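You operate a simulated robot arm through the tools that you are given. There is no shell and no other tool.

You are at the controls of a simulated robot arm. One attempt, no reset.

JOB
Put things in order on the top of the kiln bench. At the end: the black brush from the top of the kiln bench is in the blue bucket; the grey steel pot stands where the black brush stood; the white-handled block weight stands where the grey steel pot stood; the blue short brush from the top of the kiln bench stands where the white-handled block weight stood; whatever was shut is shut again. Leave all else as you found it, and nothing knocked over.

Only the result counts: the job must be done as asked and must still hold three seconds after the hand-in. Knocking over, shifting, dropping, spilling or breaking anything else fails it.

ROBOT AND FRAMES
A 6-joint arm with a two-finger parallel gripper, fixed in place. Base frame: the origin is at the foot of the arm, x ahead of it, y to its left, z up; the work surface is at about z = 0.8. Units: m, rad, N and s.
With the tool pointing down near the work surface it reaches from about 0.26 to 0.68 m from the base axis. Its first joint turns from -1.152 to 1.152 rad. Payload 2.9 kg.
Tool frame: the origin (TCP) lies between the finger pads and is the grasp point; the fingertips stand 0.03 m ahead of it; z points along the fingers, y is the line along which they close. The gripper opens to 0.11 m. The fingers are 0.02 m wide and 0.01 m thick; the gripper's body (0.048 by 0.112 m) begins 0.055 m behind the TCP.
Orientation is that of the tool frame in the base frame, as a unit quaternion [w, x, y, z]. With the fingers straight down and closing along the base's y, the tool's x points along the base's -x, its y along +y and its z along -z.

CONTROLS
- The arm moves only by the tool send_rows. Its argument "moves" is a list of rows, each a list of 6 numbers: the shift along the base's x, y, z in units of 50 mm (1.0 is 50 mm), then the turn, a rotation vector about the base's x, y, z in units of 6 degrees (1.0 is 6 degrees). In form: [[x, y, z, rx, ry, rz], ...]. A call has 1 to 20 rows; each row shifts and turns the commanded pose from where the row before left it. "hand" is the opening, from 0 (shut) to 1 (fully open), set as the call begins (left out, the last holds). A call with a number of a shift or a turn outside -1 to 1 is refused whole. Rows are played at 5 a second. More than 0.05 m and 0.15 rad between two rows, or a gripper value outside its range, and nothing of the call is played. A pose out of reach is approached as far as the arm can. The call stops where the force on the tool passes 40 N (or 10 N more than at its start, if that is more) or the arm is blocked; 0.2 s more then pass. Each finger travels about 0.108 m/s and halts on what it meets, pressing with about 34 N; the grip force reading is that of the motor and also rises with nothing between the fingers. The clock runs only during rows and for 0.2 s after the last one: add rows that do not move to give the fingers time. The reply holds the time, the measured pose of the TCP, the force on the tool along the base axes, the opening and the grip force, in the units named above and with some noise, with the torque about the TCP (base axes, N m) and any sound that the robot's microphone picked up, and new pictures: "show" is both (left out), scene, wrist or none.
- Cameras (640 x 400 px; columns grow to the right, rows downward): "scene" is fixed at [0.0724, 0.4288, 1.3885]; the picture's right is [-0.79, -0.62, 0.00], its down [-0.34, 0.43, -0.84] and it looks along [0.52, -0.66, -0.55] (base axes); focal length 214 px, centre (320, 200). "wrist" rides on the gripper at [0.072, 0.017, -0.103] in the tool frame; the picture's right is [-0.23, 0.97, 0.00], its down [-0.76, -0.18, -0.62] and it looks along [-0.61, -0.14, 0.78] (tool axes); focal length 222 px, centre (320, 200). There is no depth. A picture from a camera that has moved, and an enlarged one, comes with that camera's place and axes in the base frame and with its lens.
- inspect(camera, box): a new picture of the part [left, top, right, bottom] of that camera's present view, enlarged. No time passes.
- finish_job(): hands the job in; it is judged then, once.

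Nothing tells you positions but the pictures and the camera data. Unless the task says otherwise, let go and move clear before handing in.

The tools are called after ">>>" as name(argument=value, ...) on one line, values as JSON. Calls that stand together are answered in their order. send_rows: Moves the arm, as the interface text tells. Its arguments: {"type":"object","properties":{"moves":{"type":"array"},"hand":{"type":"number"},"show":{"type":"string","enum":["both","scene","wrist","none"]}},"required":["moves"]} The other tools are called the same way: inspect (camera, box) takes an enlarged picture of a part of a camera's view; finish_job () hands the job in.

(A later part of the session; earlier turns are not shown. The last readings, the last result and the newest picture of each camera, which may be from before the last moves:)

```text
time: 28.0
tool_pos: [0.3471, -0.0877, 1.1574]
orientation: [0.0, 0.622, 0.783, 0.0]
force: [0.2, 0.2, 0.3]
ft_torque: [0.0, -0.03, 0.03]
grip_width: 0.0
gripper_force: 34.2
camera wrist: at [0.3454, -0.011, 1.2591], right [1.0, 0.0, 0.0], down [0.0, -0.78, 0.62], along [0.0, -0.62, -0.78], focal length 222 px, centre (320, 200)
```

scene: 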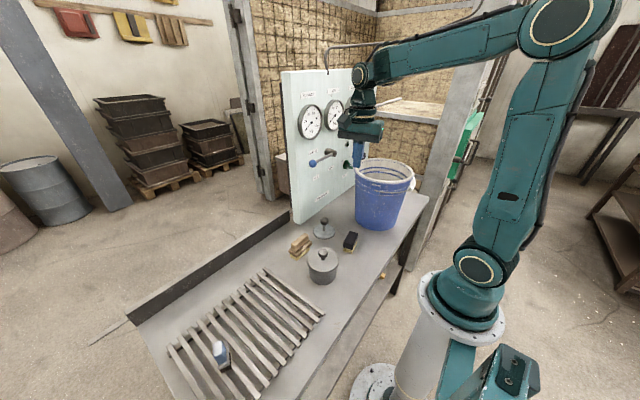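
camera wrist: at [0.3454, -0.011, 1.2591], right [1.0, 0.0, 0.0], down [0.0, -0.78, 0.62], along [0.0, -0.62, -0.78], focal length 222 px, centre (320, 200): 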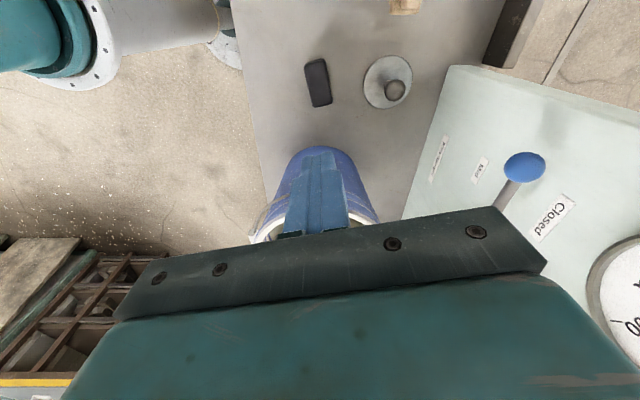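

The brush slipped out: the grip width is 0, and it still stands on the bench. I'll look closely at it before trying again.

>>> inspect(camera="scene", box=[334, 226, 364, 256])

>>> inspect(camera="wrist", box=[290, 40, 350, 120])

```text
13.33 times, centred on (349, 241) of scene
camera zoom: at [0.0724, 0.4288, 1.3885], right [-0.79, -0.62, 0.0], down [-0.34, 0.43, -0.84], along [0.52, -0.66, -0.55], focal length 2860 px, centre (-67, -347)
```

zoom: 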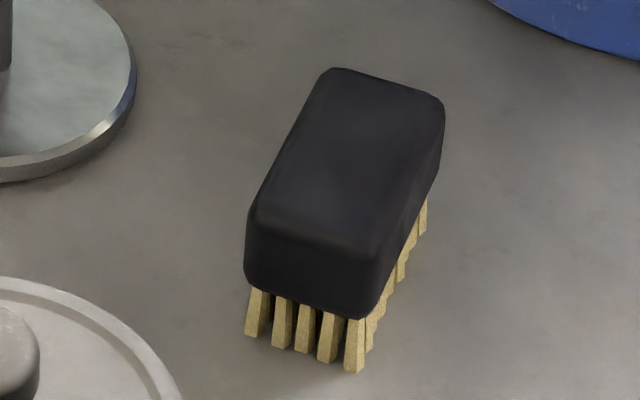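

```text
5.00 times, centred on (320, 80) of wrist
camera zoom: at [0.3454, -0.011, 1.2591], right [1.0, 0.0, 0.0], down [0.0, -0.78, 0.62], along [0.0, -0.62, -0.78], focal length 1111 px, centre (320, 800)
```

zoom: 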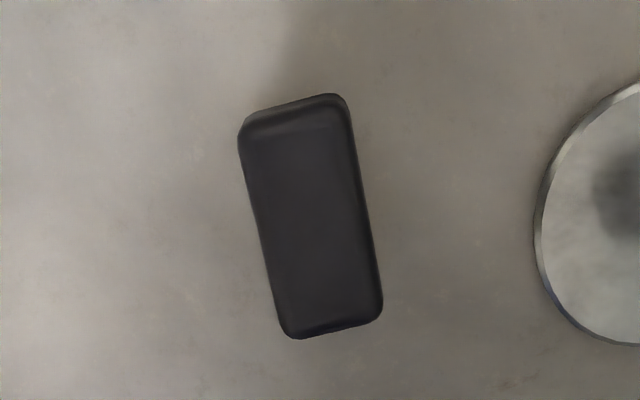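

The brush shifted about 5 mm towards the robot but stands fine; its original centre was about (0.3485, -0.090). I'll regrip lower on the body with a slight yaw correction, then lift very slowly.

>>> send_rows(moves=[[-0.06, -0.03, 0, 0, 0, -0.33], [0, 0, -0.5, 0, 0, 0], [0, 0, -0.9, 0, 0, 0], [0, 0, -0.9, 0, 0, 0], [0, 0, -0.9, 0, 0, 0], [0, 0, -0.9, 0, 0, 0], [0, 0, -0.9, 0, 0, 0], [0, 0, -0.7, 0, 0, 0], [0, 0, -0.45, 0, 0, 0], [0, 0, -0.28, 0, 0, 0], [0, 0, 0, 0, 0, 0]], hand=0.62, show="wrist")

```text
time: 30.4
tool_pos: [0.3472, -0.0923, 0.8346]
orientation: [0.0, 0.635, 0.773, 0.001]
force: [-0.1, -0.7, 0.9]
ft_torque: [-0.01, 0.04, 0.01]
grip_width: 0.068
gripper_force: 0.2
camera wrist: at [0.3486, -0.0169, 0.9374], right [1.0, -0.03, 0.0], down [-0.03, -0.78, 0.62], along [-0.02, -0.62, -0.78], focal length 222 px, centre (320, 200)
```

wrist: 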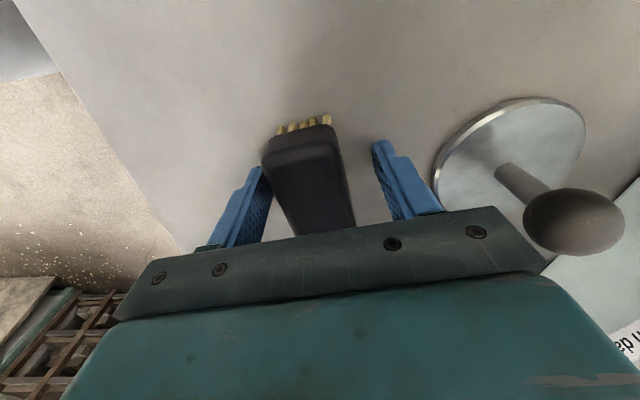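

The brush sits nearer the left finger, so I'll shift about 6 mm towards the robot and then close gently.

>>> send_rows(moves=[[-0.06, 0.01, 0, 0, 0, 0], [-0.06, 0.01, 0, 0, 0, 0], [0, 0, 0, 0, 0, 0]], show="wrist")

```text
time: 31.2
tool_pos: [0.339, -0.0905, 0.8356]
orientation: [0.0, 0.634, 0.773, -0.001]
force: [0.1, -0.7, 0.1]
ft_torque: [-0.02, 0.01, 0.01]
grip_width: 0.0681
gripper_force: 0.0
camera wrist: at [0.3414, -0.0143, 0.9391], right [1.0, -0.03, 0.0], down [-0.03, -0.78, 0.62], along [-0.02, -0.62, -0.78], focal length 222 px, centre (320, 200)
```

wrist: 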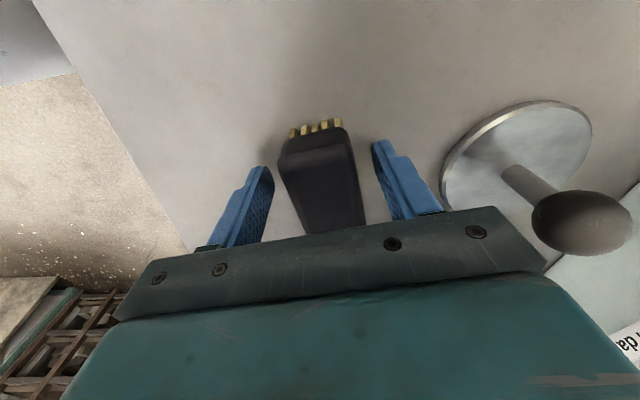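

At the brush's height the gripper's centre projects near column 313, which matches the brush now. I'll close and lift very slowly in small steps.

>>> send_rows(moves=[[0, 0, 0, 0, 0, 0], [0, 0, 0, 0, 0, 0], [0, 0, 0, 0, 0, 0], [0, 0, 0, 0, 0, 0], [0, 0, 0, 0, 0, 0]], hand=0, show="wrist")

>>> send_rows(moves=[[0, 0, 0.08, 0, 0, 0], [0, 0, 0.08, 0, 0, 0], [0, 0, 0.1, 0, 0, 0], [0, 0, 0.1, 0, 0, 0], [0, 0, 0.1, 0, 0, 0], [0, 0, 0, 0, 0, 0]], show="both")

```text
time: 32.4
tool_pos: [0.3392, -0.0897, 0.8372]
orientation: [-0.001, 0.634, 0.773, 0.0]
force: [-0.4, -0.1, 2.9]
ft_torque: [0.01, 0.02, 0.04]
grip_width: 0.0373
gripper_force: 33.4
camera wrist: at [0.3414, -0.0144, 0.9391], right [1.0, -0.03, 0.0], down [-0.03, -0.78, 0.62], along [-0.02, -0.62, -0.78], focal length 222 px, centre (320, 200)
```

wrist: 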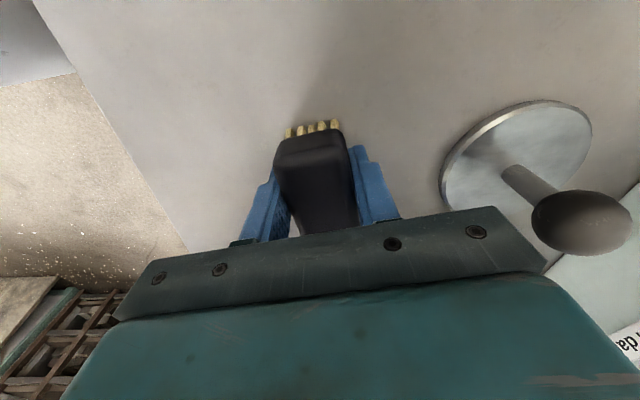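

```text
time: 33.8
tool_pos: [0.3375, -0.0907, 0.86]
orientation: [0.0, 0.634, 0.773, -0.001]
force: [-0.7, 0.0, -1.2]
ft_torque: [-0.02, -0.02, 0.02]
grip_width: 0.0373
gripper_force: 34.3
camera wrist: at [0.3401, -0.0143, 0.9621], right [1.0, -0.03, 0.0], down [-0.03, -0.78, 0.62], along [-0.02, -0.62, -0.78], focal length 222 px, centre (320, 200)
```

scene: 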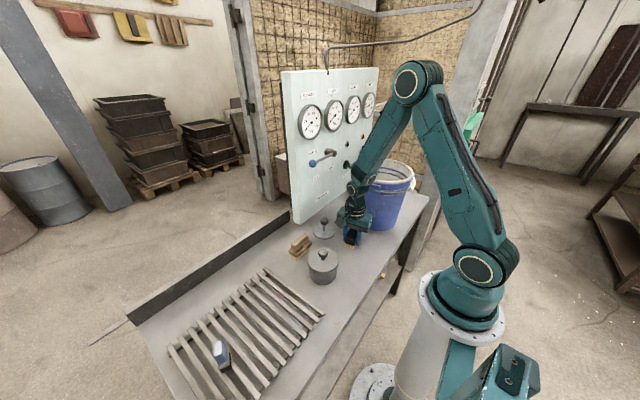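
wrist: 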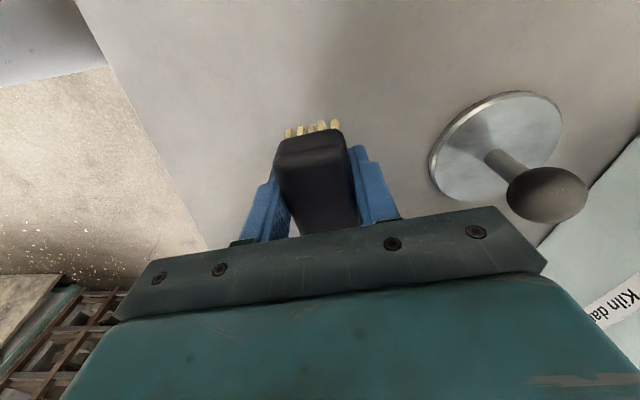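

The brush is now rising with the gripper. I'll keep lifting slowly until it clears the bucket rim.

>>> send_rows(moves=[[0, 0, 0.15, 0, 0, 0], [0, 0, 0.2, 0, 0, 0], [0, 0, 0.25, 0, 0, 0], [0, 0, 0.3, 0, 0, 0], [0, 0, 0.3, 0, 0, 0], [0, 0, 0.3, 0, 0, 0], [0, 0, 0.3, 0, 0, 0], [0, 0, 0.3, 0, 0, 0], [0, 0, 0.3, 0, 0, 0], [0, 0, 0.3, 0, 0, 0], [0, 0, 0.3, 0, 0, 0], [0, 0, 0.3, 0, 0, 0], [0, 0, 0.3, 0, 0, 0], [0, 0, 0.3, 0, 0, 0], [0, 0, 0.3, 0, 0, 0], [0, 0, 0.3, 0, 0, 0], [0, 0, 0.3, 0, 0, 0], [0, 0, 0.3, 0, 0, 0], [0, 0, 0.2, 0, 0, 0], [0, 0, 0.1, 0, 0, 0]], show="both")

```text
time: 38.0
tool_pos: [0.3385, -0.0901, 1.1283]
orientation: [0.0, 0.635, 0.773, -0.001]
force: [-1.1, 0.7, -1.6]
ft_torque: [0.0, -0.02, 0.02]
grip_width: 0.0373
gripper_force: 34.1
camera wrist: at [0.3404, -0.014, 1.2317], right [1.0, -0.03, 0.0], down [-0.03, -0.78, 0.62], along [-0.02, -0.62, -0.78], focal length 222 px, centre (320, 200)
```

scene: 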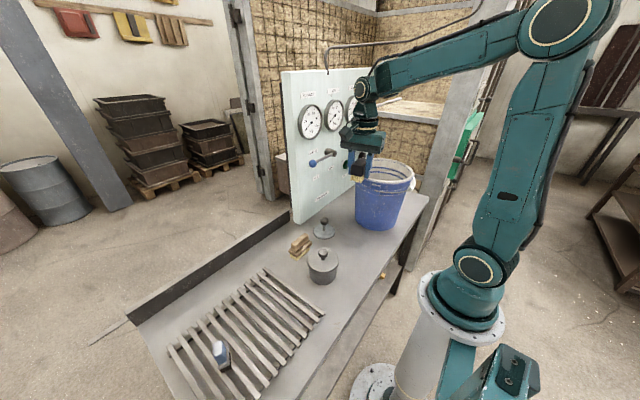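
wrist: 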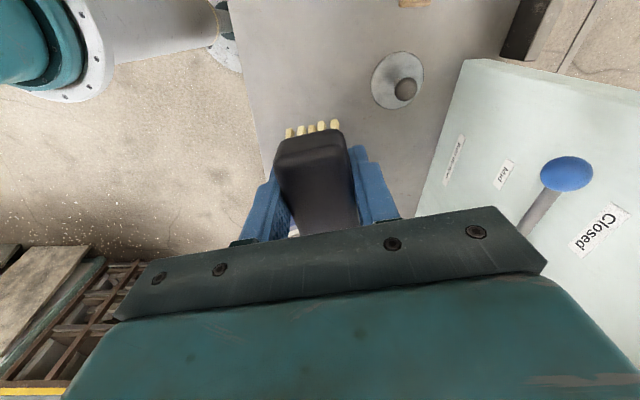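

The brush is held firmly with its bristles above the bucket rim. I'll carry it sideways slowly to over the bucket, slightly past centre so the camera also has room.

>>> send_rows(moves=[[0, -0.1, 0.1, 0, 0, 0], [0, -0.2, 0.1, 0, 0, 0], [0, -0.3, 0.1, 0, 0, 0], [0, -0.35, 0, 0, 0, 0], [0, -0.35, 0, 0, 0, 0], [0, -0.35, 0, 0, 0, 0], [0, -0.35, 0, 0, 0, 0], [0, -0.35, 0, 0, 0, 0], [0, -0.35, 0, 0, 0, 0], [0, -0.35, 0, 0, 0, 0], [0, -0.35, 0, 0, 0, 0], [0, -0.35, 0, 0, 0, 0], [0, -0.35, 0, 0, 0, 0], [0, -0.35, 0, 0, 0, 0], [0, -0.3, 0, 0, 0, 0], [0, -0.15, 0, 0, 0, 0], [0, 0, 0, 0, 0, 0]], show="both")

```text
time: 41.6
tool_pos: [0.3389, -0.3366, 1.1443]
orientation: [-0.001, 0.634, 0.773, 0.0]
force: [-0.2, 0.1, -1.2]
ft_torque: [-0.01, -0.01, 0.0]
grip_width: 0.0374
gripper_force: 34.0
camera wrist: at [0.3404, -0.2597, 1.2467], right [1.0, -0.03, 0.0], down [-0.03, -0.78, 0.62], along [-0.02, -0.62, -0.78], focal length 222 px, centre (320, 200)
```

scene: 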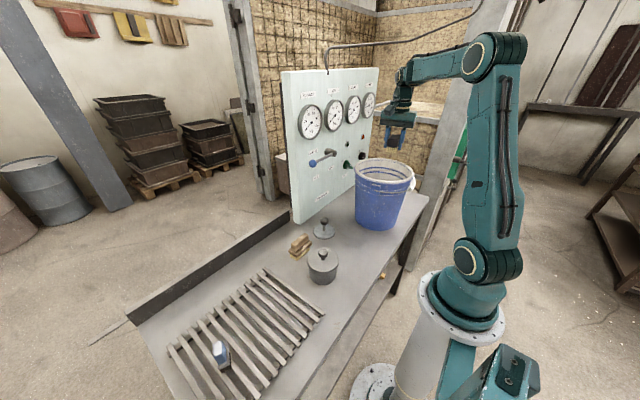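
wrist: 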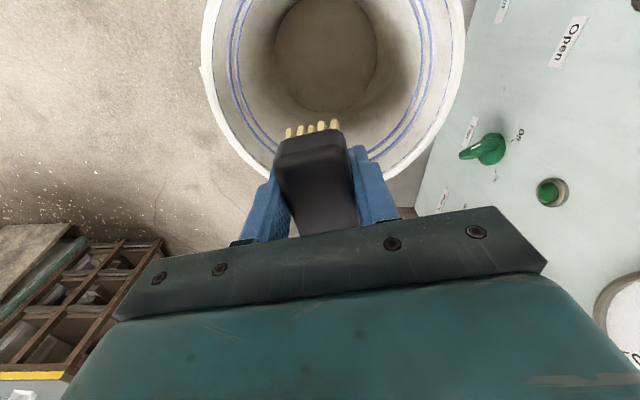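

From this view the bucket's centre is about (0.348, -0.31), with a rim radius of about 0.114. I'll shift 9 mm and lower the brush slowly into the bucket.

>>> send_rows(moves=[[0.1, 0.02, 0, 0, 0, 0], [0.08, 0.02, -0.1, 0, 0, 0], [0, 0, -0.2, 0, 0, 0], [0, 0, -0.3, 0, 0, 0], [0, 0, -0.35, 0, 0, 0], [0, 0, -0.35, 0, 0, 0], [0, 0, -0.35, 0, 0, 0], [0, 0, -0.35, 0, 0, 0], [0, 0, -0.35, 0, 0, 0], [0, 0, -0.35, 0, 0, 0], [0, 0, -0.35, 0, 0, 0], [0, 0, -0.35, 0, 0, 0], [0, 0, -0.3, 0, 0, 0], [0, 0, 0, 0, 0, 0]], show="both")

```text
time: 44.6
tool_pos: [0.3481, -0.3314, 0.9584]
orientation: [0.0, 0.635, 0.773, 0.0]
force: [-1.3, -0.6, -0.8]
ft_torque: [0.0, -0.03, -0.01]
grip_width: 0.0376
gripper_force: 34.1
camera wrist: at [0.3508, -0.2554, 1.0607], right [1.0, -0.03, 0.0], down [-0.03, -0.78, 0.62], along [-0.02, -0.62, -0.78], focal length 222 px, centre (320, 200)
```

scene: 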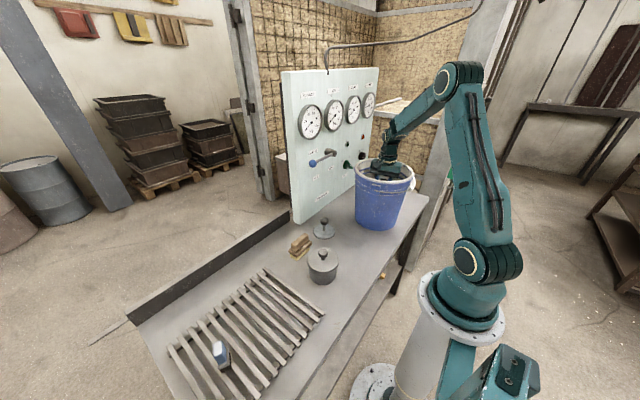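
wrist: 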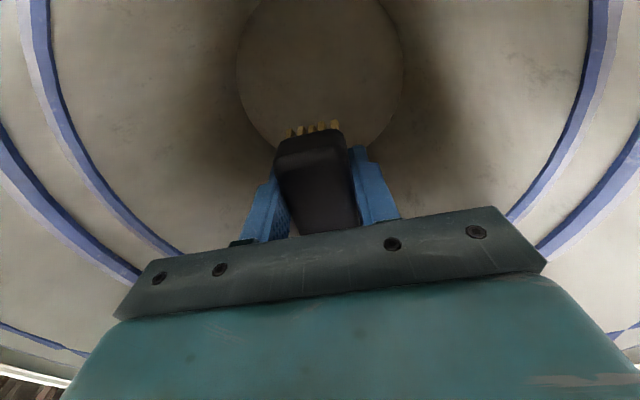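

>>> inspect(camera="scene", box=[345, 110, 425, 200])

```text
4.44 times, centred on (385, 155) of scene
camera zoom: at [0.0725, 0.4288, 1.3885], right [-0.79, -0.62, 0.0], down [-0.34, 0.43, -0.84], along [0.52, -0.66, -0.55], focal length 953 px, centre (31, 400)
```

zoom: 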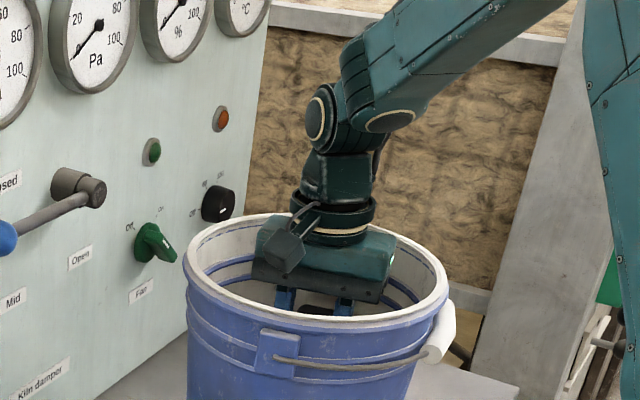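

There's comfortable clearance inside the bucket. I'll lower a further 65 mm, then open to release the brush just above the bottom.

>>> send_rows(moves=[[0, 0, -0.25, 0, 0, 0], [0, 0, -0.3, 0, 0, 0], [0, 0, -0.3, 0, 0, 0], [0, 0, -0.25, 0, 0, 0], [0, 0, -0.2, 0, 0, 0], [0, 0, 0, 0, 0, 0]], show="both")

```text
time: 46.0
tool_pos: [0.3483, -0.3317, 0.8941]
orientation: [0.0, 0.635, 0.773, 0.0]
force: [0.0, 0.4, -0.9]
ft_torque: [0.0, -0.02, -0.05]
grip_width: 0.0376
gripper_force: 34.0
camera wrist: at [0.3499, -0.256, 0.9963], right [1.0, -0.03, 0.0], down [-0.03, -0.78, 0.62], along [-0.02, -0.62, -0.78], focal length 222 px, centre (320, 200)
```

scene: 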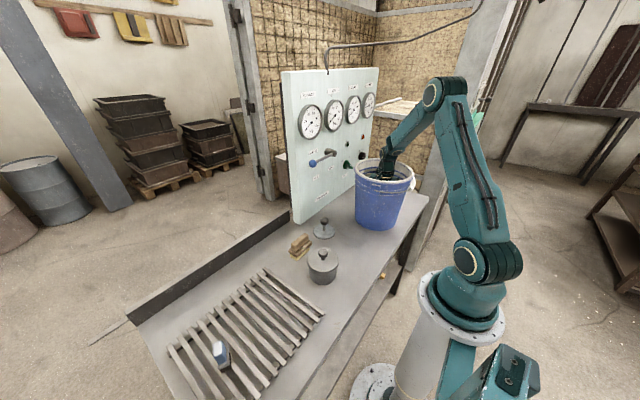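
wrist: 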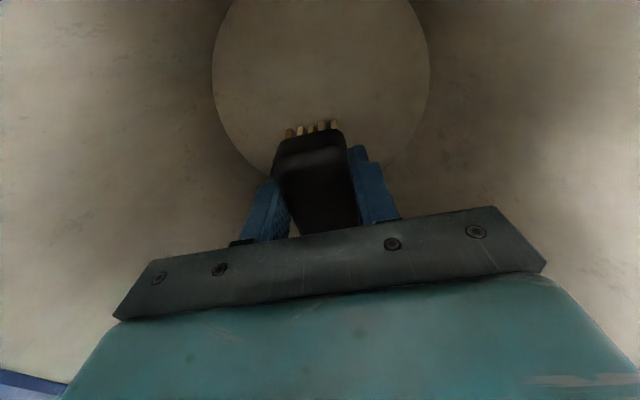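

The bucket floor is clearly visible below the bristles. I'll go down another 25 mm and release.

>>> send_rows(moves=[[0, 0, -0.2, 0, 0, 0], [0, 0, -0.2, 0, 0, 0], [0, 0, -0.1, 0, 0, 0], [0, 0, 0, 0, 0, 0]], show="none")

>>> send_rows(moves=[[0, 0, 0, 0, 0, 0], [0, 0, 0, 0, 0, 0], [0, 0, 0, 0, 0, 0], [0, 0, 0, 0, 0, 0]], hand=0.62, show="wrist")

```text
time: 47.0
tool_pos: [0.3458, -0.3327, 0.8678]
orientation: [0.0, 0.635, 0.773, 0.0]
force: [-0.1, 1.2, -0.5]
ft_torque: [-0.02, 0.02, -0.01]
grip_width: 0.0374
gripper_force: 34.2
```

```text
time: 48.0
tool_pos: [0.3449, -0.3333, 0.8677]
orientation: [-0.001, 0.635, 0.772, 0.0]
force: [0.7, 0.2, -0.7]
ft_torque: [-0.03, -0.01, -0.03]
grip_width: 0.0681
gripper_force: 0.0
camera wrist: at [0.3483, -0.2571, 0.9699], right [1.0, -0.03, 0.0], down [-0.03, -0.78, 0.62], along [-0.02, -0.62, -0.78], focal length 222 px, centre (320, 200)
```

wrist: 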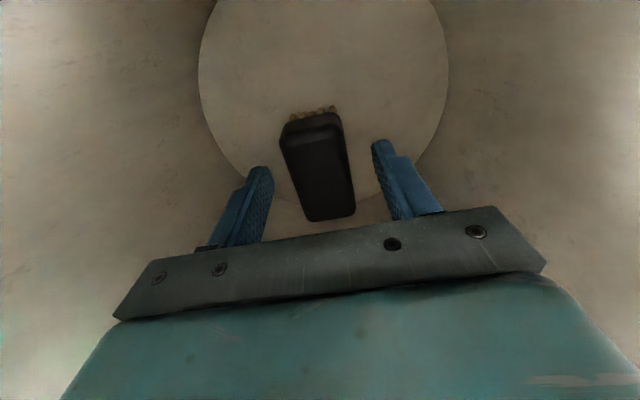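

The brush is lying in the bucket. I'll withdraw straight up and then move over to the pot.

>>> send_rows(moves=[[0, 0, 0.3, 0, 0, 0], [0, 0, 0.5, 0, 0, 0], [0, 0, 0.6, 0, 0, 0], [0, 0, 0.8, 0, 0, 0], [0, 0, 0.8, 0, 0, 0], [0, 0, 0.8, 0, 0, 0], [0, 0, 0.8, 0, 0, 0], [0, 0, 0.8, 0, 0, 0], [0, 0.3, 0.2, 0, 0, 0], [0, 0.7, 0, 0, 0, 0], [0, 0.9, 0, 0, 0, 0], [0, 0.9, 0, 0, 0, 0], [0, 0.9, 0, 0, 0, 0], [0, 0.9, 0, 0, 0, 0], [0, 0.9, 0, 0, 0, 0], [0, 0.9, 0, 0, 0, 0], [0, 0.9, 0, 0, 0, 0], [0, 0.7, 0, 0, 0, 0], [0, 0, 0, 0, 0, 0]], show="both")

```text
time: 52.0
tool_pos: [0.351, 0.0651, 1.1492]
orientation: [0.0, 0.635, 0.773, 0.0]
force: [0.4, 0.7, -0.6]
ft_torque: [0.01, 0.0, -0.02]
grip_width: 0.0681
gripper_force: 0.1
camera wrist: at [0.3523, 0.1408, 1.2533], right [1.0, -0.03, 0.0], down [-0.03, -0.78, 0.62], along [-0.02, -0.62, -0.78], focal length 222 px, centre (320, 200)
```

scene: 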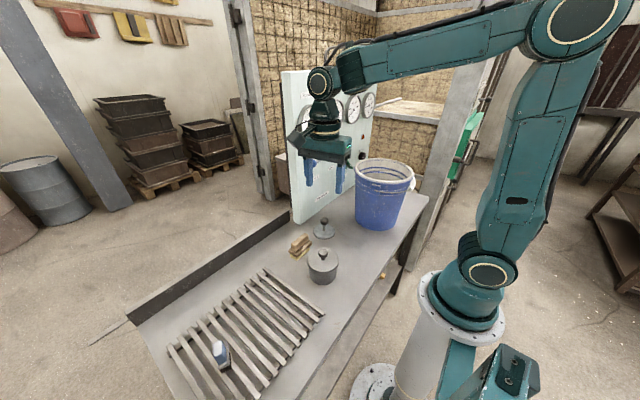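
wrist: 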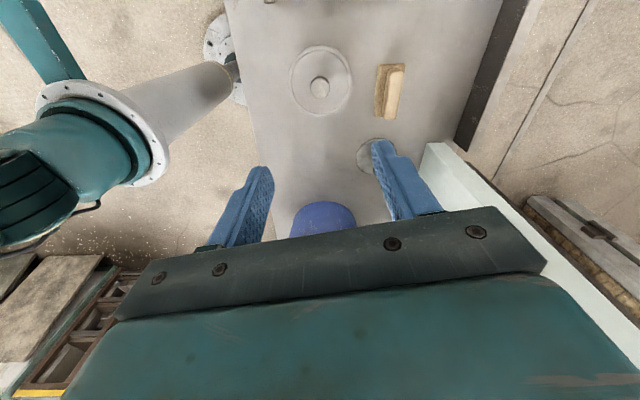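

>>> inspect(camera="wrist", box=[270, 30, 370, 130])

>>> inspect(camera="scene", box=[295, 235, 350, 295])

```text
4.00 times, centred on (320, 80) of wrist
camera zoom: at [0.3523, 0.1408, 1.2533], right [1.0, -0.03, 0.0], down [-0.03, -0.78, 0.62], along [-0.02, -0.62, -0.78], focal length 888 px, centre (320, 680)
```

zoom: 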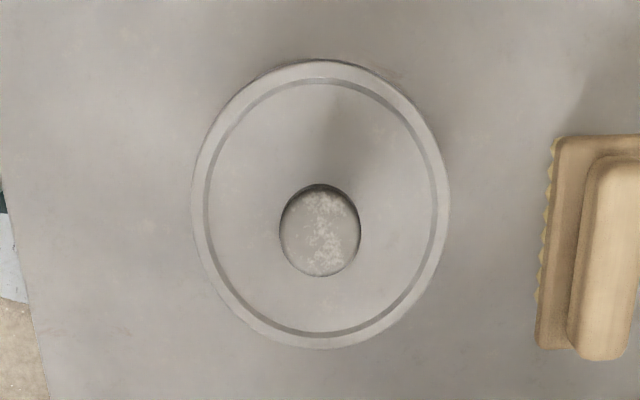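

```text
6.67 times, centred on (322, 265) of scene
camera zoom: at [0.0724, 0.4288, 1.3885], right [-0.79, -0.62, 0.0], down [-0.34, 0.43, -0.84], along [0.52, -0.66, -0.55], focal length 1430 px, centre (303, -233)
```

zoom: 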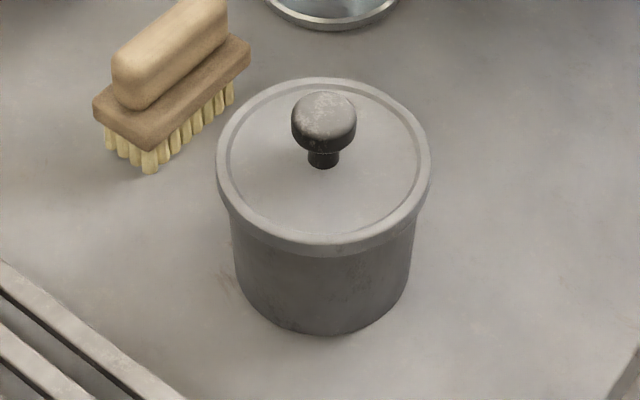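

The pot's centre is within about 4 mm of the tool axis. To find out whether the lid is loose, I'll line up over the knob and come down to knob height, clear of the lid.

>>> send_rows(moves=[[-0.02, 0.08, -0.3, 0, 0, 0], [0, 0, -0.6, 0, 0, 0], [0, 0, -0.7, 0, 0, 0], [0, 0, -0.7, 0, 0, 0], [0, 0, -0.7, 0, 0, 0], [0, 0, -0.6, 0, 0, 0], [0, 0, -0.4, 0, 0, 0], [0, 0, -0.3, 0, 0, 0], [0, 0, 0, 0, 0, 0]], hand=0.55, show="both")

```text
time: 54.0
tool_pos: [0.347, 0.0692, 0.9338]
orientation: [0.0, 0.635, 0.772, 0.0]
force: [0.0, -0.6, -0.2]
ft_torque: [-0.01, -0.01, -0.03]
grip_width: 0.0604
gripper_force: 0.1
camera wrist: at [0.3488, 0.1454, 1.0367], right [1.0, -0.03, 0.0], down [-0.03, -0.78, 0.62], along [-0.02, -0.62, -0.78], focal length 222 px, centre (320, 200)
```

scene: 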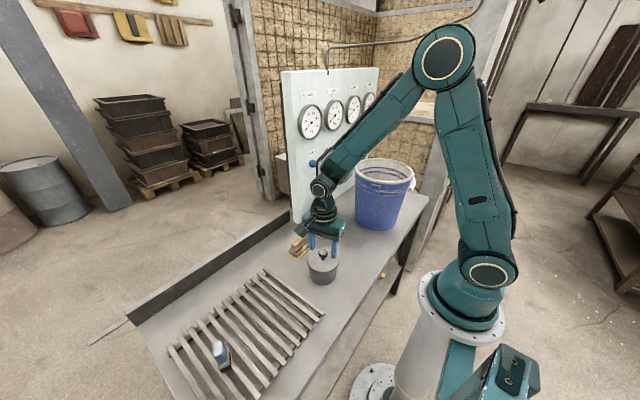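
wrist: 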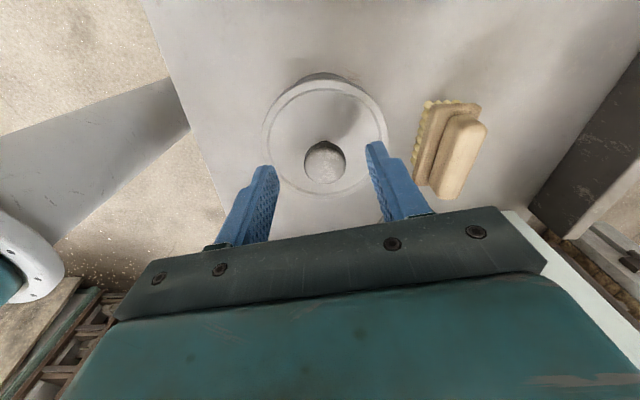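

The knob is about 3 mm off in x and 5 mm off in y. I'll correct that, come down the last 20 mm, then look again.

>>> send_rows(moves=[[0.06, 0.1, 0, 0, 0, 0], [0, 0, -0.2, 0, 0, 0], [0, 0, -0.2, 0, 0, 0], [0, 0, 0, 0, 0, 0]], show="both")

>>> inspect(camera="scene", box=[285, 220, 365, 290])

```text
time: 55.0
tool_pos: [0.3501, 0.0751, 0.9138]
orientation: [-0.001, 0.635, 0.772, 0.0]
force: [0.5, -0.6, 1.0]
ft_torque: [-0.02, -0.01, 0.01]
grip_width: 0.0605
gripper_force: 0.0
camera wrist: at [0.3516, 0.1513, 1.0166], right [1.0, -0.03, 0.0], down [-0.03, -0.78, 0.62], along [-0.02, -0.62, -0.78], focal length 222 px, centre (320, 200)
```

scene: 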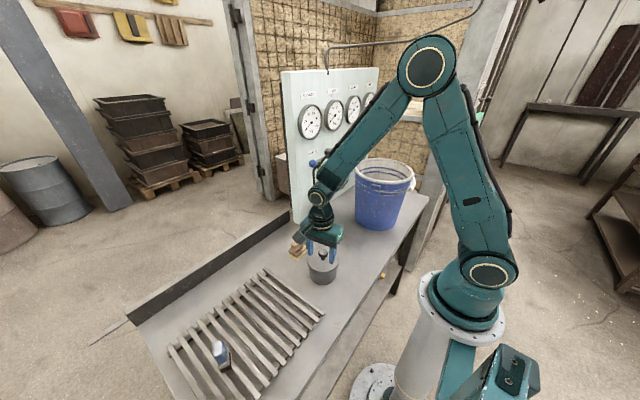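
wrist: 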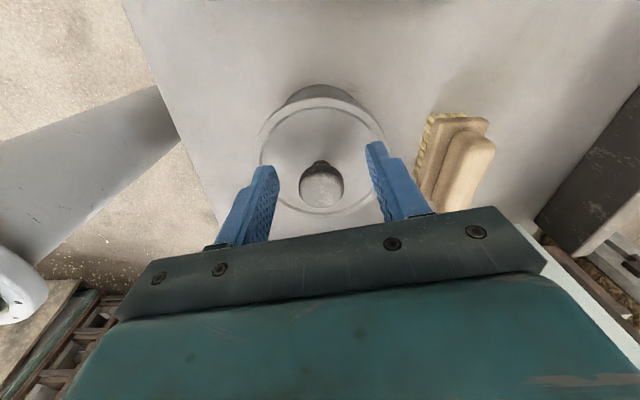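

```text
5.71 times, centred on (325, 255) of scene
camera zoom: at [0.0724, 0.4288, 1.3885], right [-0.79, -0.62, 0.0], down [-0.34, 0.43, -0.84], along [0.52, -0.66, -0.55], focal length 1226 px, centre (291, -114)
```

zoom: 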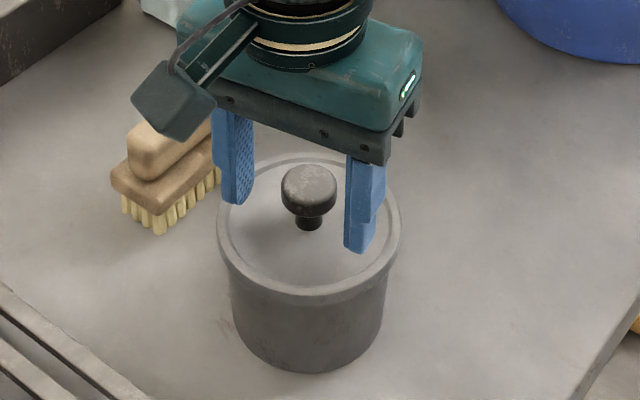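

Comparing both views at fingertip height, the knob axis is about 6–7 mm towards -y of the gripper centre. I'll shift back by 6 mm and recheck.

>>> send_rows(moves=[[0, -0.06, 0, 0, 0, 0], [0, -0.06, 0, 0, 0, 0], [0, 0, 0, 0, 0, 0]], show="wrist")

>>> inspect(camera="scene", box=[285, 220, 365, 290])

>>> inspect(camera="wrist", box=[240, 80, 400, 220])

```text
time: 55.8
tool_pos: [0.3495, 0.0696, 0.9137]
orientation: [-0.001, 0.634, 0.773, 0.0]
force: [-0.6, 0.3, 0.1]
ft_torque: [0.0, 0.01, 0.02]
grip_width: 0.0603
gripper_force: 0.0
camera wrist: at [0.3517, 0.1457, 1.0161], right [1.0, -0.03, 0.0], down [-0.03, -0.78, 0.62], along [-0.02, -0.62, -0.78], focal length 222 px, centre (320, 200)
```

wrist: 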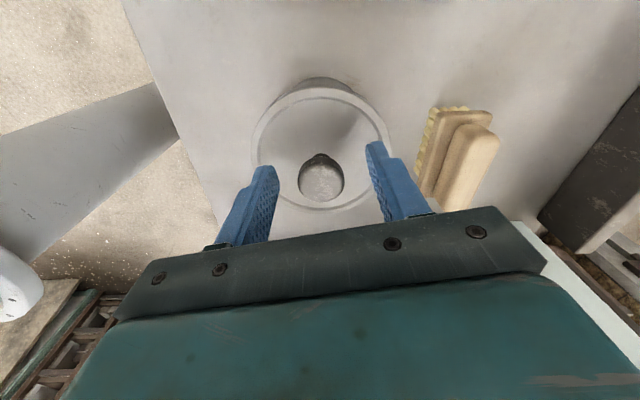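

```text
5.71 times, centred on (325, 255) of scene
camera zoom: at [0.0724, 0.4288, 1.3885], right [-0.79, -0.62, 0.0], down [-0.34, 0.43, -0.84], along [0.52, -0.66, -0.55], focal length 1226 px, centre (291, -114)
```

zoom: 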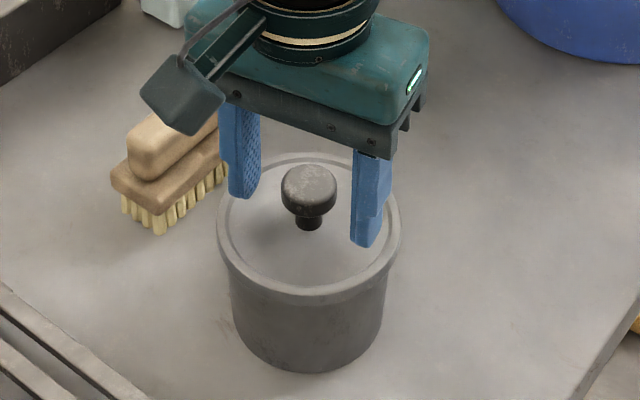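

```text
2.86 times, centred on (320, 150) of wrist
camera zoom: at [0.3517, 0.1457, 1.0161], right [1.0, -0.03, 0.0], down [-0.03, -0.78, 0.62], along [-0.02, -0.62, -0.78], focal length 635 px, centre (320, 343)
```

zoom: 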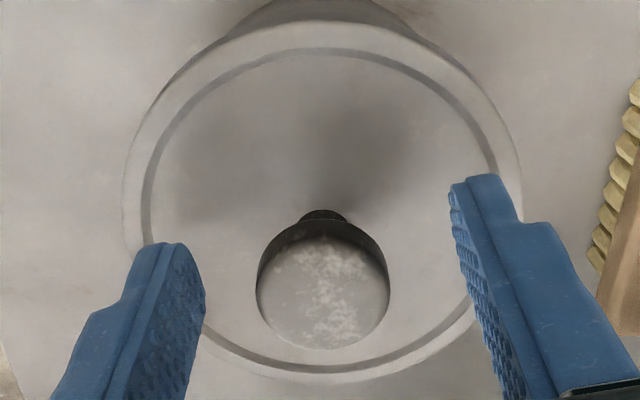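

The knob is centred between the fingers. I'll close on it and lift just a few millimetres to see whether the lid or the whole pot comes up.

>>> send_rows(moves=[[0, 0, 0, 0, 0, 0], [0, 0, 0, 0, 0, 0], [0, 0, 0, 0, 0, 0], [0, 0, 0, 0, 0, 0], [0, 0, 0, 0, 0, 0]], hand=0, show="none")

>>> send_rows(moves=[[0, 0, 0.05, 0, 0, 0], [0, 0, 0.05, 0, 0, 0], [0, 0, 0.06, 0, 0, 0], [0, 0, 0.06, 0, 0, 0], [0, 0, 0, 0, 0, 0]], show="both")

>>> inspect(camera="scene", box=[285, 220, 365, 290])

```text
time: 57.0
tool_pos: [0.3504, 0.0697, 0.9132]
orientation: [-0.001, 0.635, 0.773, 0.0]
force: [-2.3, -0.7, 2.5]
ft_torque: [-0.06, 0.07, -0.03]
grip_width: 0.0283
gripper_force: 34.2
```

```text
time: 58.2
tool_pos: [0.3487, 0.0704, 0.9262]
orientation: [0.0, 0.635, 0.772, -0.001]
force: [0.6, -0.4, -3.7]
ft_torque: [0.02, 0.03, 0.01]
grip_width: 0.0282
gripper_force: 34.0
camera wrist: at [0.3513, 0.1462, 1.0289], right [1.0, -0.03, 0.0], down [-0.03, -0.78, 0.62], along [-0.02, -0.62, -0.78], focal length 222 px, centre (320, 200)
```

scene: 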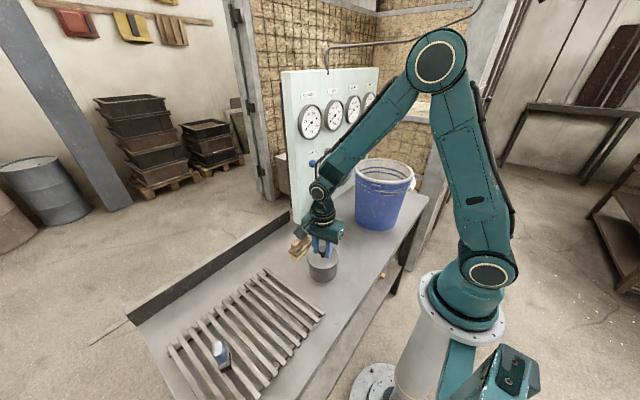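
wrist: 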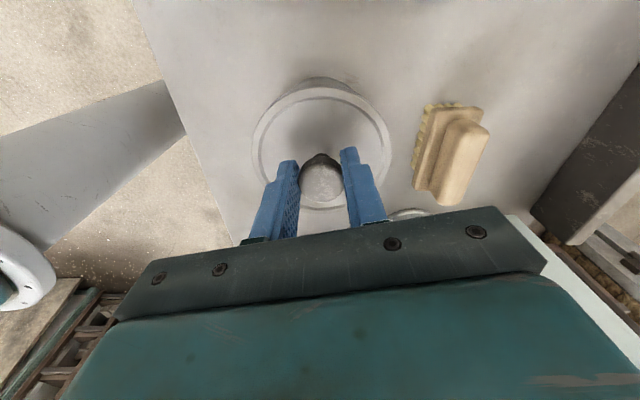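

```text
5.71 times, centred on (325, 255) of scene
camera zoom: at [0.0725, 0.4288, 1.3885], right [-0.79, -0.62, 0.0], down [-0.34, 0.43, -0.84], along [0.52, -0.66, -0.55], focal length 1226 px, centre (291, -114)
```

zoom: 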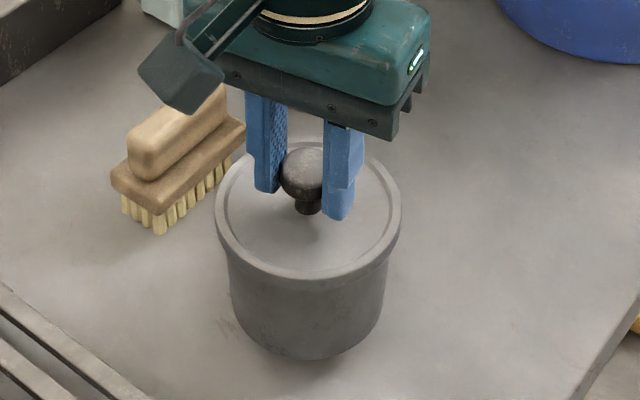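

The whole pot rises with the knob, so the lid is fixed and the pot can be carried by it (original pot centre about (0.3495, 0.0695)). I'll lift a bit more and carry it slowly to the brush's old place at about (0.349, -0.089).

>>> send_rows(moves=[[0, 0, 0.1, 0, 0, 0], [0, 0, 0.2, 0, 0, 0], [0, 0, 0.2, 0, 0, 0], [0, -0.1, 0.1, 0, 0, 0], [0, -0.2, 0, 0, 0, 0], [0, -0.25, 0, 0, 0, 0], [0, -0.3, 0, 0, 0, 0], [0, -0.3, 0, 0, 0, 0], [0, -0.3, 0, 0, 0, 0], [0, -0.3, 0, 0, 0, 0], [0, -0.3, 0, 0, 0, 0], [0, -0.3, 0, 0, 0, 0], [0, -0.3, 0, 0, 0, 0], [0, -0.25, 0, 0, 0, 0], [0, -0.17, 0, 0, 0, 0], [0, -0.1, 0, 0, 0, 0], [0, 0, 0, 0, 0, 0]], show="both")

>>> inspect(camera="scene", box=[305, 200, 385, 270])

```text
time: 61.8
tool_pos: [0.3488, -0.0912, 0.9552]
orientation: [-0.001, 0.634, 0.773, -0.001]
force: [-0.5, 0.0, -4.3]
ft_torque: [0.01, -0.02, -0.01]
grip_width: 0.0281
gripper_force: 34.0
camera wrist: at [0.3515, -0.014, 1.0567], right [1.0, -0.03, 0.0], down [-0.03, -0.78, 0.62], along [-0.02, -0.62, -0.78], focal length 222 px, centre (320, 200)
```

scene: 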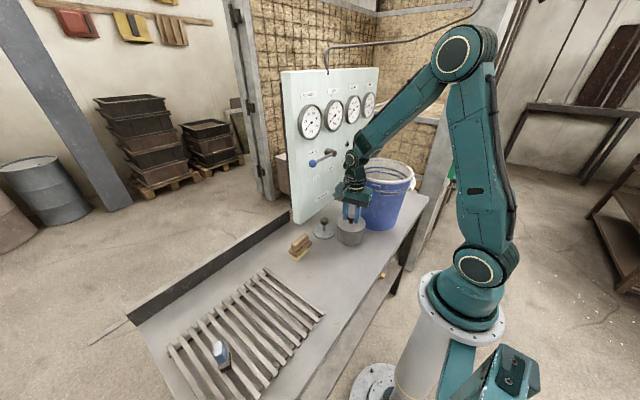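
wrist: 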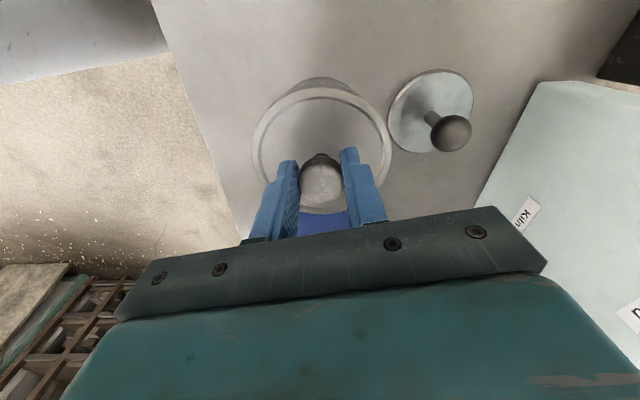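

```text
5.71 times, centred on (345, 235) of scene
camera zoom: at [0.0725, 0.4287, 1.3885], right [-0.79, -0.62, 0.0], down [-0.34, 0.43, -0.84], along [0.52, -0.66, -0.55], focal length 1226 px, centre (177, 0)
```

zoom: 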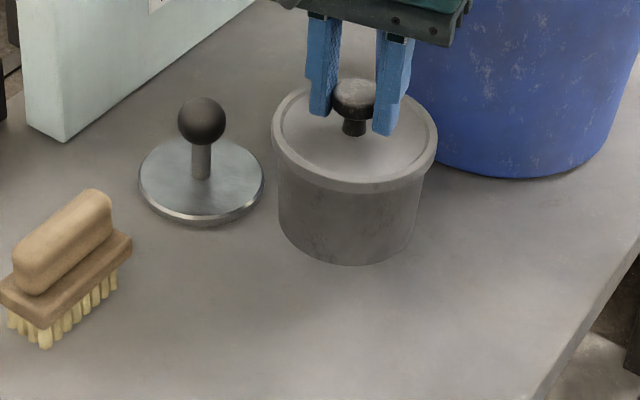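

The pot is over the target with a safe gap to the disc. I'll lower it slowly by the same amount I raised it.

>>> send_rows(moves=[[0, 0, -0.1, 0, 0, 0], [0, 0, -0.15, 0, 0, 0], [0, 0, -0.15, 0, 0, 0], [0, 0, -0.15, 0, 0, 0], [0, 0, -0.1, 0, 0, 0], [0, 0, -0.08, 0, 0, 0], [0, 0, -0.05, 0, 0, 0], [0, 0, -0.03, 0, 0, 0], [0, 0, 0, 0, 0, 0]], show="none")

>>> inspect(camera="scene", box=[305, 200, 385, 270])

```text
time: 63.8
tool_pos: [0.3488, -0.0865, 0.9138]
orientation: [0.001, 0.635, 0.773, -0.001]
force: [-0.5, 0.1, -4.5]
ft_torque: [0.03, -0.01, 0.0]
grip_width: 0.0283
gripper_force: 33.5
```

```text
5.71 times, centred on (345, 235) of scene
camera zoom: at [0.0725, 0.4287, 1.3885], right [-0.79, -0.62, 0.0], down [-0.34, 0.43, -0.84], along [0.52, -0.66, -0.55], focal length 1226 px, centre (177, 0)
```

zoom: 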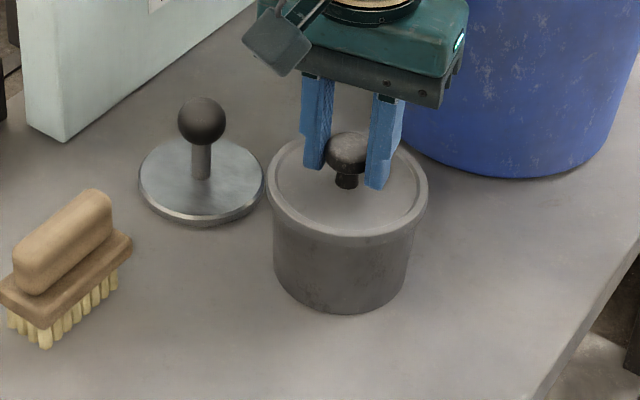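

The force still shows the full weight hanging. I'll lower in 1 mm steps until the bench takes it.

>>> send_rows(moves=[[0, 0, -0.02, 0, 0, 0], [0, 0, -0.02, 0, 0, 0], [0, 0, 0, 0, 0, 0]], show="none")

```text
time: 64.6
tool_pos: [0.3501, -0.0878, 0.9121]
orientation: [0.0, 0.634, 0.773, 0.001]
force: [-9.0, 4.7, 37.0]
ft_torque: [-0.01, 0.23, -0.09]
grip_width: 0.0283
gripper_force: 34.0
```

The pot is now firmly on the bench. I'll relax upward by about 1 mm and open the fingers.

>>> send_rows(moves=[[0, 0, 0.015, 0, 0, 0], [0, 0, 0, 0, 0, 0]], show="none")

>>> send_rows(moves=[[0, 0, 0, 0, 0, 0], [0, 0, 0, 0, 0, 0], [0, 0, 0, 0, 0, 0]], hand=0.5, show="wrist")

>>> inspect(camera="scene", box=[305, 200, 385, 270])

```text
time: 65.2
tool_pos: [0.3494, -0.0884, 0.912]
orientation: [0.001, 0.634, 0.774, 0.001]
force: [-2.3, 5.6, 21.9]
ft_torque: [-0.11, -0.06, -0.02]
grip_width: 0.0281
gripper_force: 34.0
```

```text
time: 66.0
tool_pos: [0.3501, -0.0871, 0.9117]
orientation: [-0.001, 0.635, 0.773, 0.0]
force: [-0.6, 0.6, 0.1]
ft_torque: [-0.01, 0.0, -0.01]
grip_width: 0.055
gripper_force: 0.1
camera wrist: at [0.3515, -0.0121, 1.0148], right [1.0, -0.03, 0.0], down [-0.03, -0.78, 0.62], along [-0.02, -0.62, -0.78], focal length 222 px, centre (320, 200)
```

wrist: 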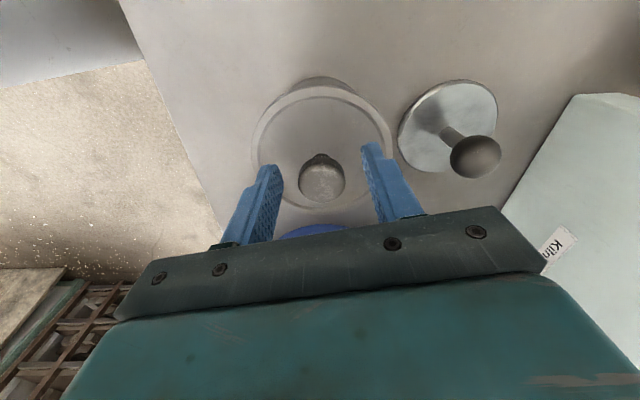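

```text
5.71 times, centred on (345, 235) of scene
camera zoom: at [0.0724, 0.4288, 1.3885], right [-0.79, -0.62, 0.0], down [-0.34, 0.43, -0.84], along [0.52, -0.66, -0.55], focal length 1226 px, centre (177, 0)
```

zoom: 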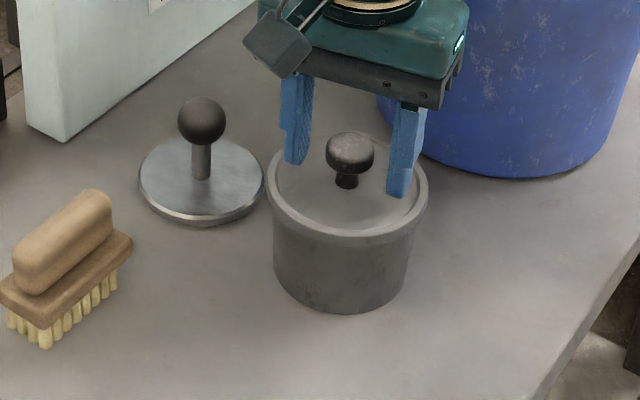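

The pot stands at the brush's old place, within about 5 mm by the scene view. Now I'll rise, turn the tool to about +80° while crossing above the bucket, and go for the weight.

>>> send_rows(moves=[[0, 0, 0.3, 0, 0, 0], [0, 0, 0.5, 0, 0, 0], [0, 0, 0.8, 0, 0, 0], [0, 0, 0.8, 0, 0, 0], [0, 0, 0.8, 0, 0, 0], [0, 0, 0.8, 0, 0, 0], [0, 0, 0.8, 0, 0, 0], [0, 0, 0.8, 0, 0, 1], [0, 0, 0, 0, 0, 1], [0, 0, 0, 0, 0, 1], [0, 0, 0, 0, 0, 1], [0, 0, 0, 0, 0, 1], [0, 0, 0, 0, 0, 1], [0, 0, 0, 0, 0, 1]], show="none")

>>> send_rows(moves=[[0, -0.35, 0, 0, 0, 1], [0, -0.35, 0, 0, 0, 1], [0, -0.35, 0, 0, 0, 1], [0, -0.35, 0, 0, 0, 1], [0, -0.35, 0, 0, 0, 1], [0, -0.35, 0, 0, 0, 1], [0, -0.35, 0, 0, 0, 1], [0, -0.35, 0, 0, 0, 1], [0, -0.35, 0, 0, 0, 1], [0, -0.35, 0, 0, 0, 1], [0, -0.35, 0, 0, 0, 1], [0, -0.35, 0, 0, 0, 1], [0, -0.35, 0, 0, 0, 1], [0, -0.35, 0, 0, 0, 1], [0, -0.35, 0, 0, 0, 1], [0.1, -0.35, 0, 0, 0, 1], [0.1, -0.35, 0, 0, 0, 1], [0.1, -0.35, 0, 0, 0, 1], [0.05, -0.35, 0, 0, 0, 1], [0, 0, 0, 0, 0, 0.5]], show="both")

```text
time: 69.0
tool_pos: [0.3511, -0.0871, 1.1934]
orientation: [0.0, 0.315, 0.949, 0.0]
force: [0.1, 0.6, -0.4]
ft_torque: [-0.05, 0.0, 0.02]
grip_width: 0.0549
gripper_force: 0.0
```

```text
time: 73.2
tool_pos: [0.3663, -0.4217, 1.1938]
orientation: [0.0, -0.645, 0.764, 0.0]
force: [-0.7, -0.4, 0.8]
ft_torque: [0.05, 0.01, -0.03]
grip_width: 0.0551
gripper_force: 0.1
camera wrist: at [0.338, -0.4887, 1.2963], right [-0.92, 0.39, 0.0], down [0.3, 0.72, 0.62], along [0.24, 0.57, -0.78], focal length 222 px, centre (320, 200)
```

scene: 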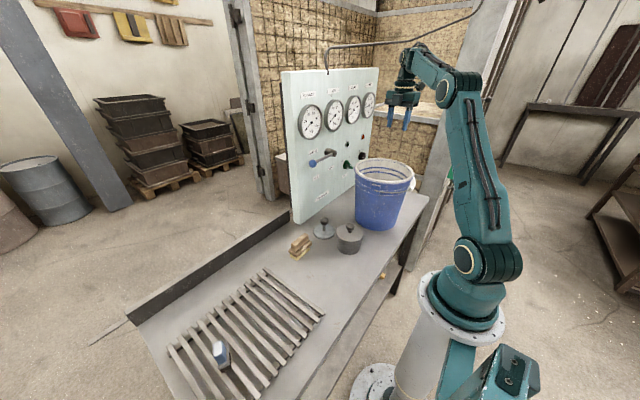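
wrist: 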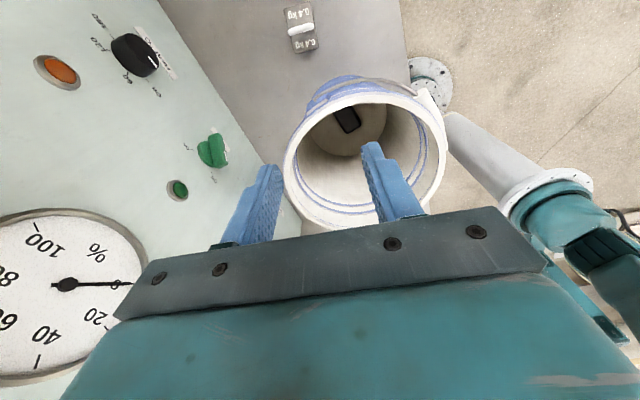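

The weight is in view and the black brush is visible inside the bucket. I'll move outward over the weight first and then down partway, watching the bucket clearance.

>>> send_rows(moves=[[0.02, -0.4, -0.3, 0, 0, 0], [0.02, -0.4, -0.3, 0, 0, 0], [0.02, -0.4, -0.3, 0, 0, 0], [0, -0.2, -0.3, 0, 0, 0], [0, 0, -0.5, 0, 0, 0], [0, 0, -0.5, 0, 0, 0], [0, 0, -0.4, 0, 0, 0], [0, 0, 0, 0, 0, 0]], hand=0.68, show="both")

>>> inspect(camera="scene", box=[350, 80, 450, 200])

```text
time: 75.0
tool_pos: [0.3701, -0.492, 1.0625]
orientation: [0.001, -0.644, 0.765, 0.0]
force: [0.0, 0.1, 0.3]
ft_torque: [0.0, -0.03, -0.01]
grip_width: 0.0749
gripper_force: 0.0
camera wrist: at [0.342, -0.5591, 1.1653], right [-0.92, 0.39, 0.0], down [0.3, 0.72, 0.62], along [0.24, 0.57, -0.78], focal length 222 px, centre (320, 200)
```

scene: 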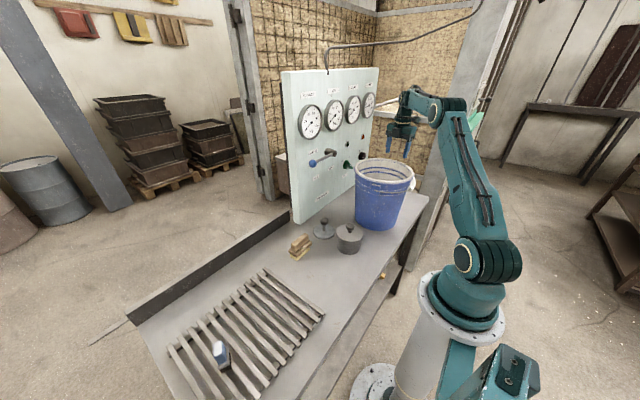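
wrist: 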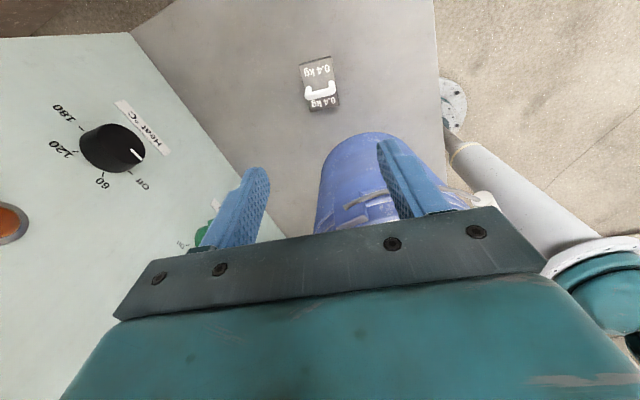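

```text
3.33 times, centred on (400, 140) of scene
camera zoom: at [0.0724, 0.4288, 1.3885], right [-0.79, -0.62, 0.0], down [-0.34, 0.43, -0.84], along [0.52, -0.66, -0.55], focal length 715 px, centre (53, 400)
```

zoom: 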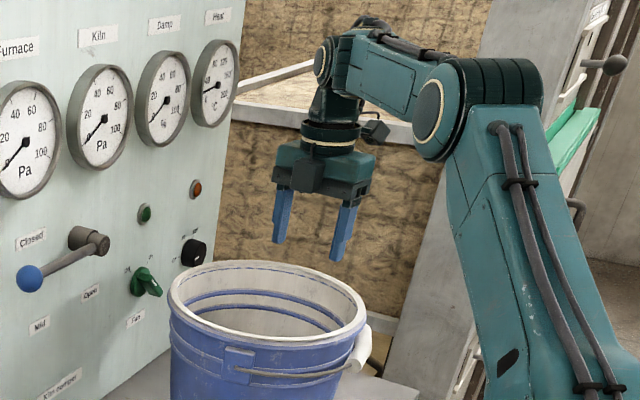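

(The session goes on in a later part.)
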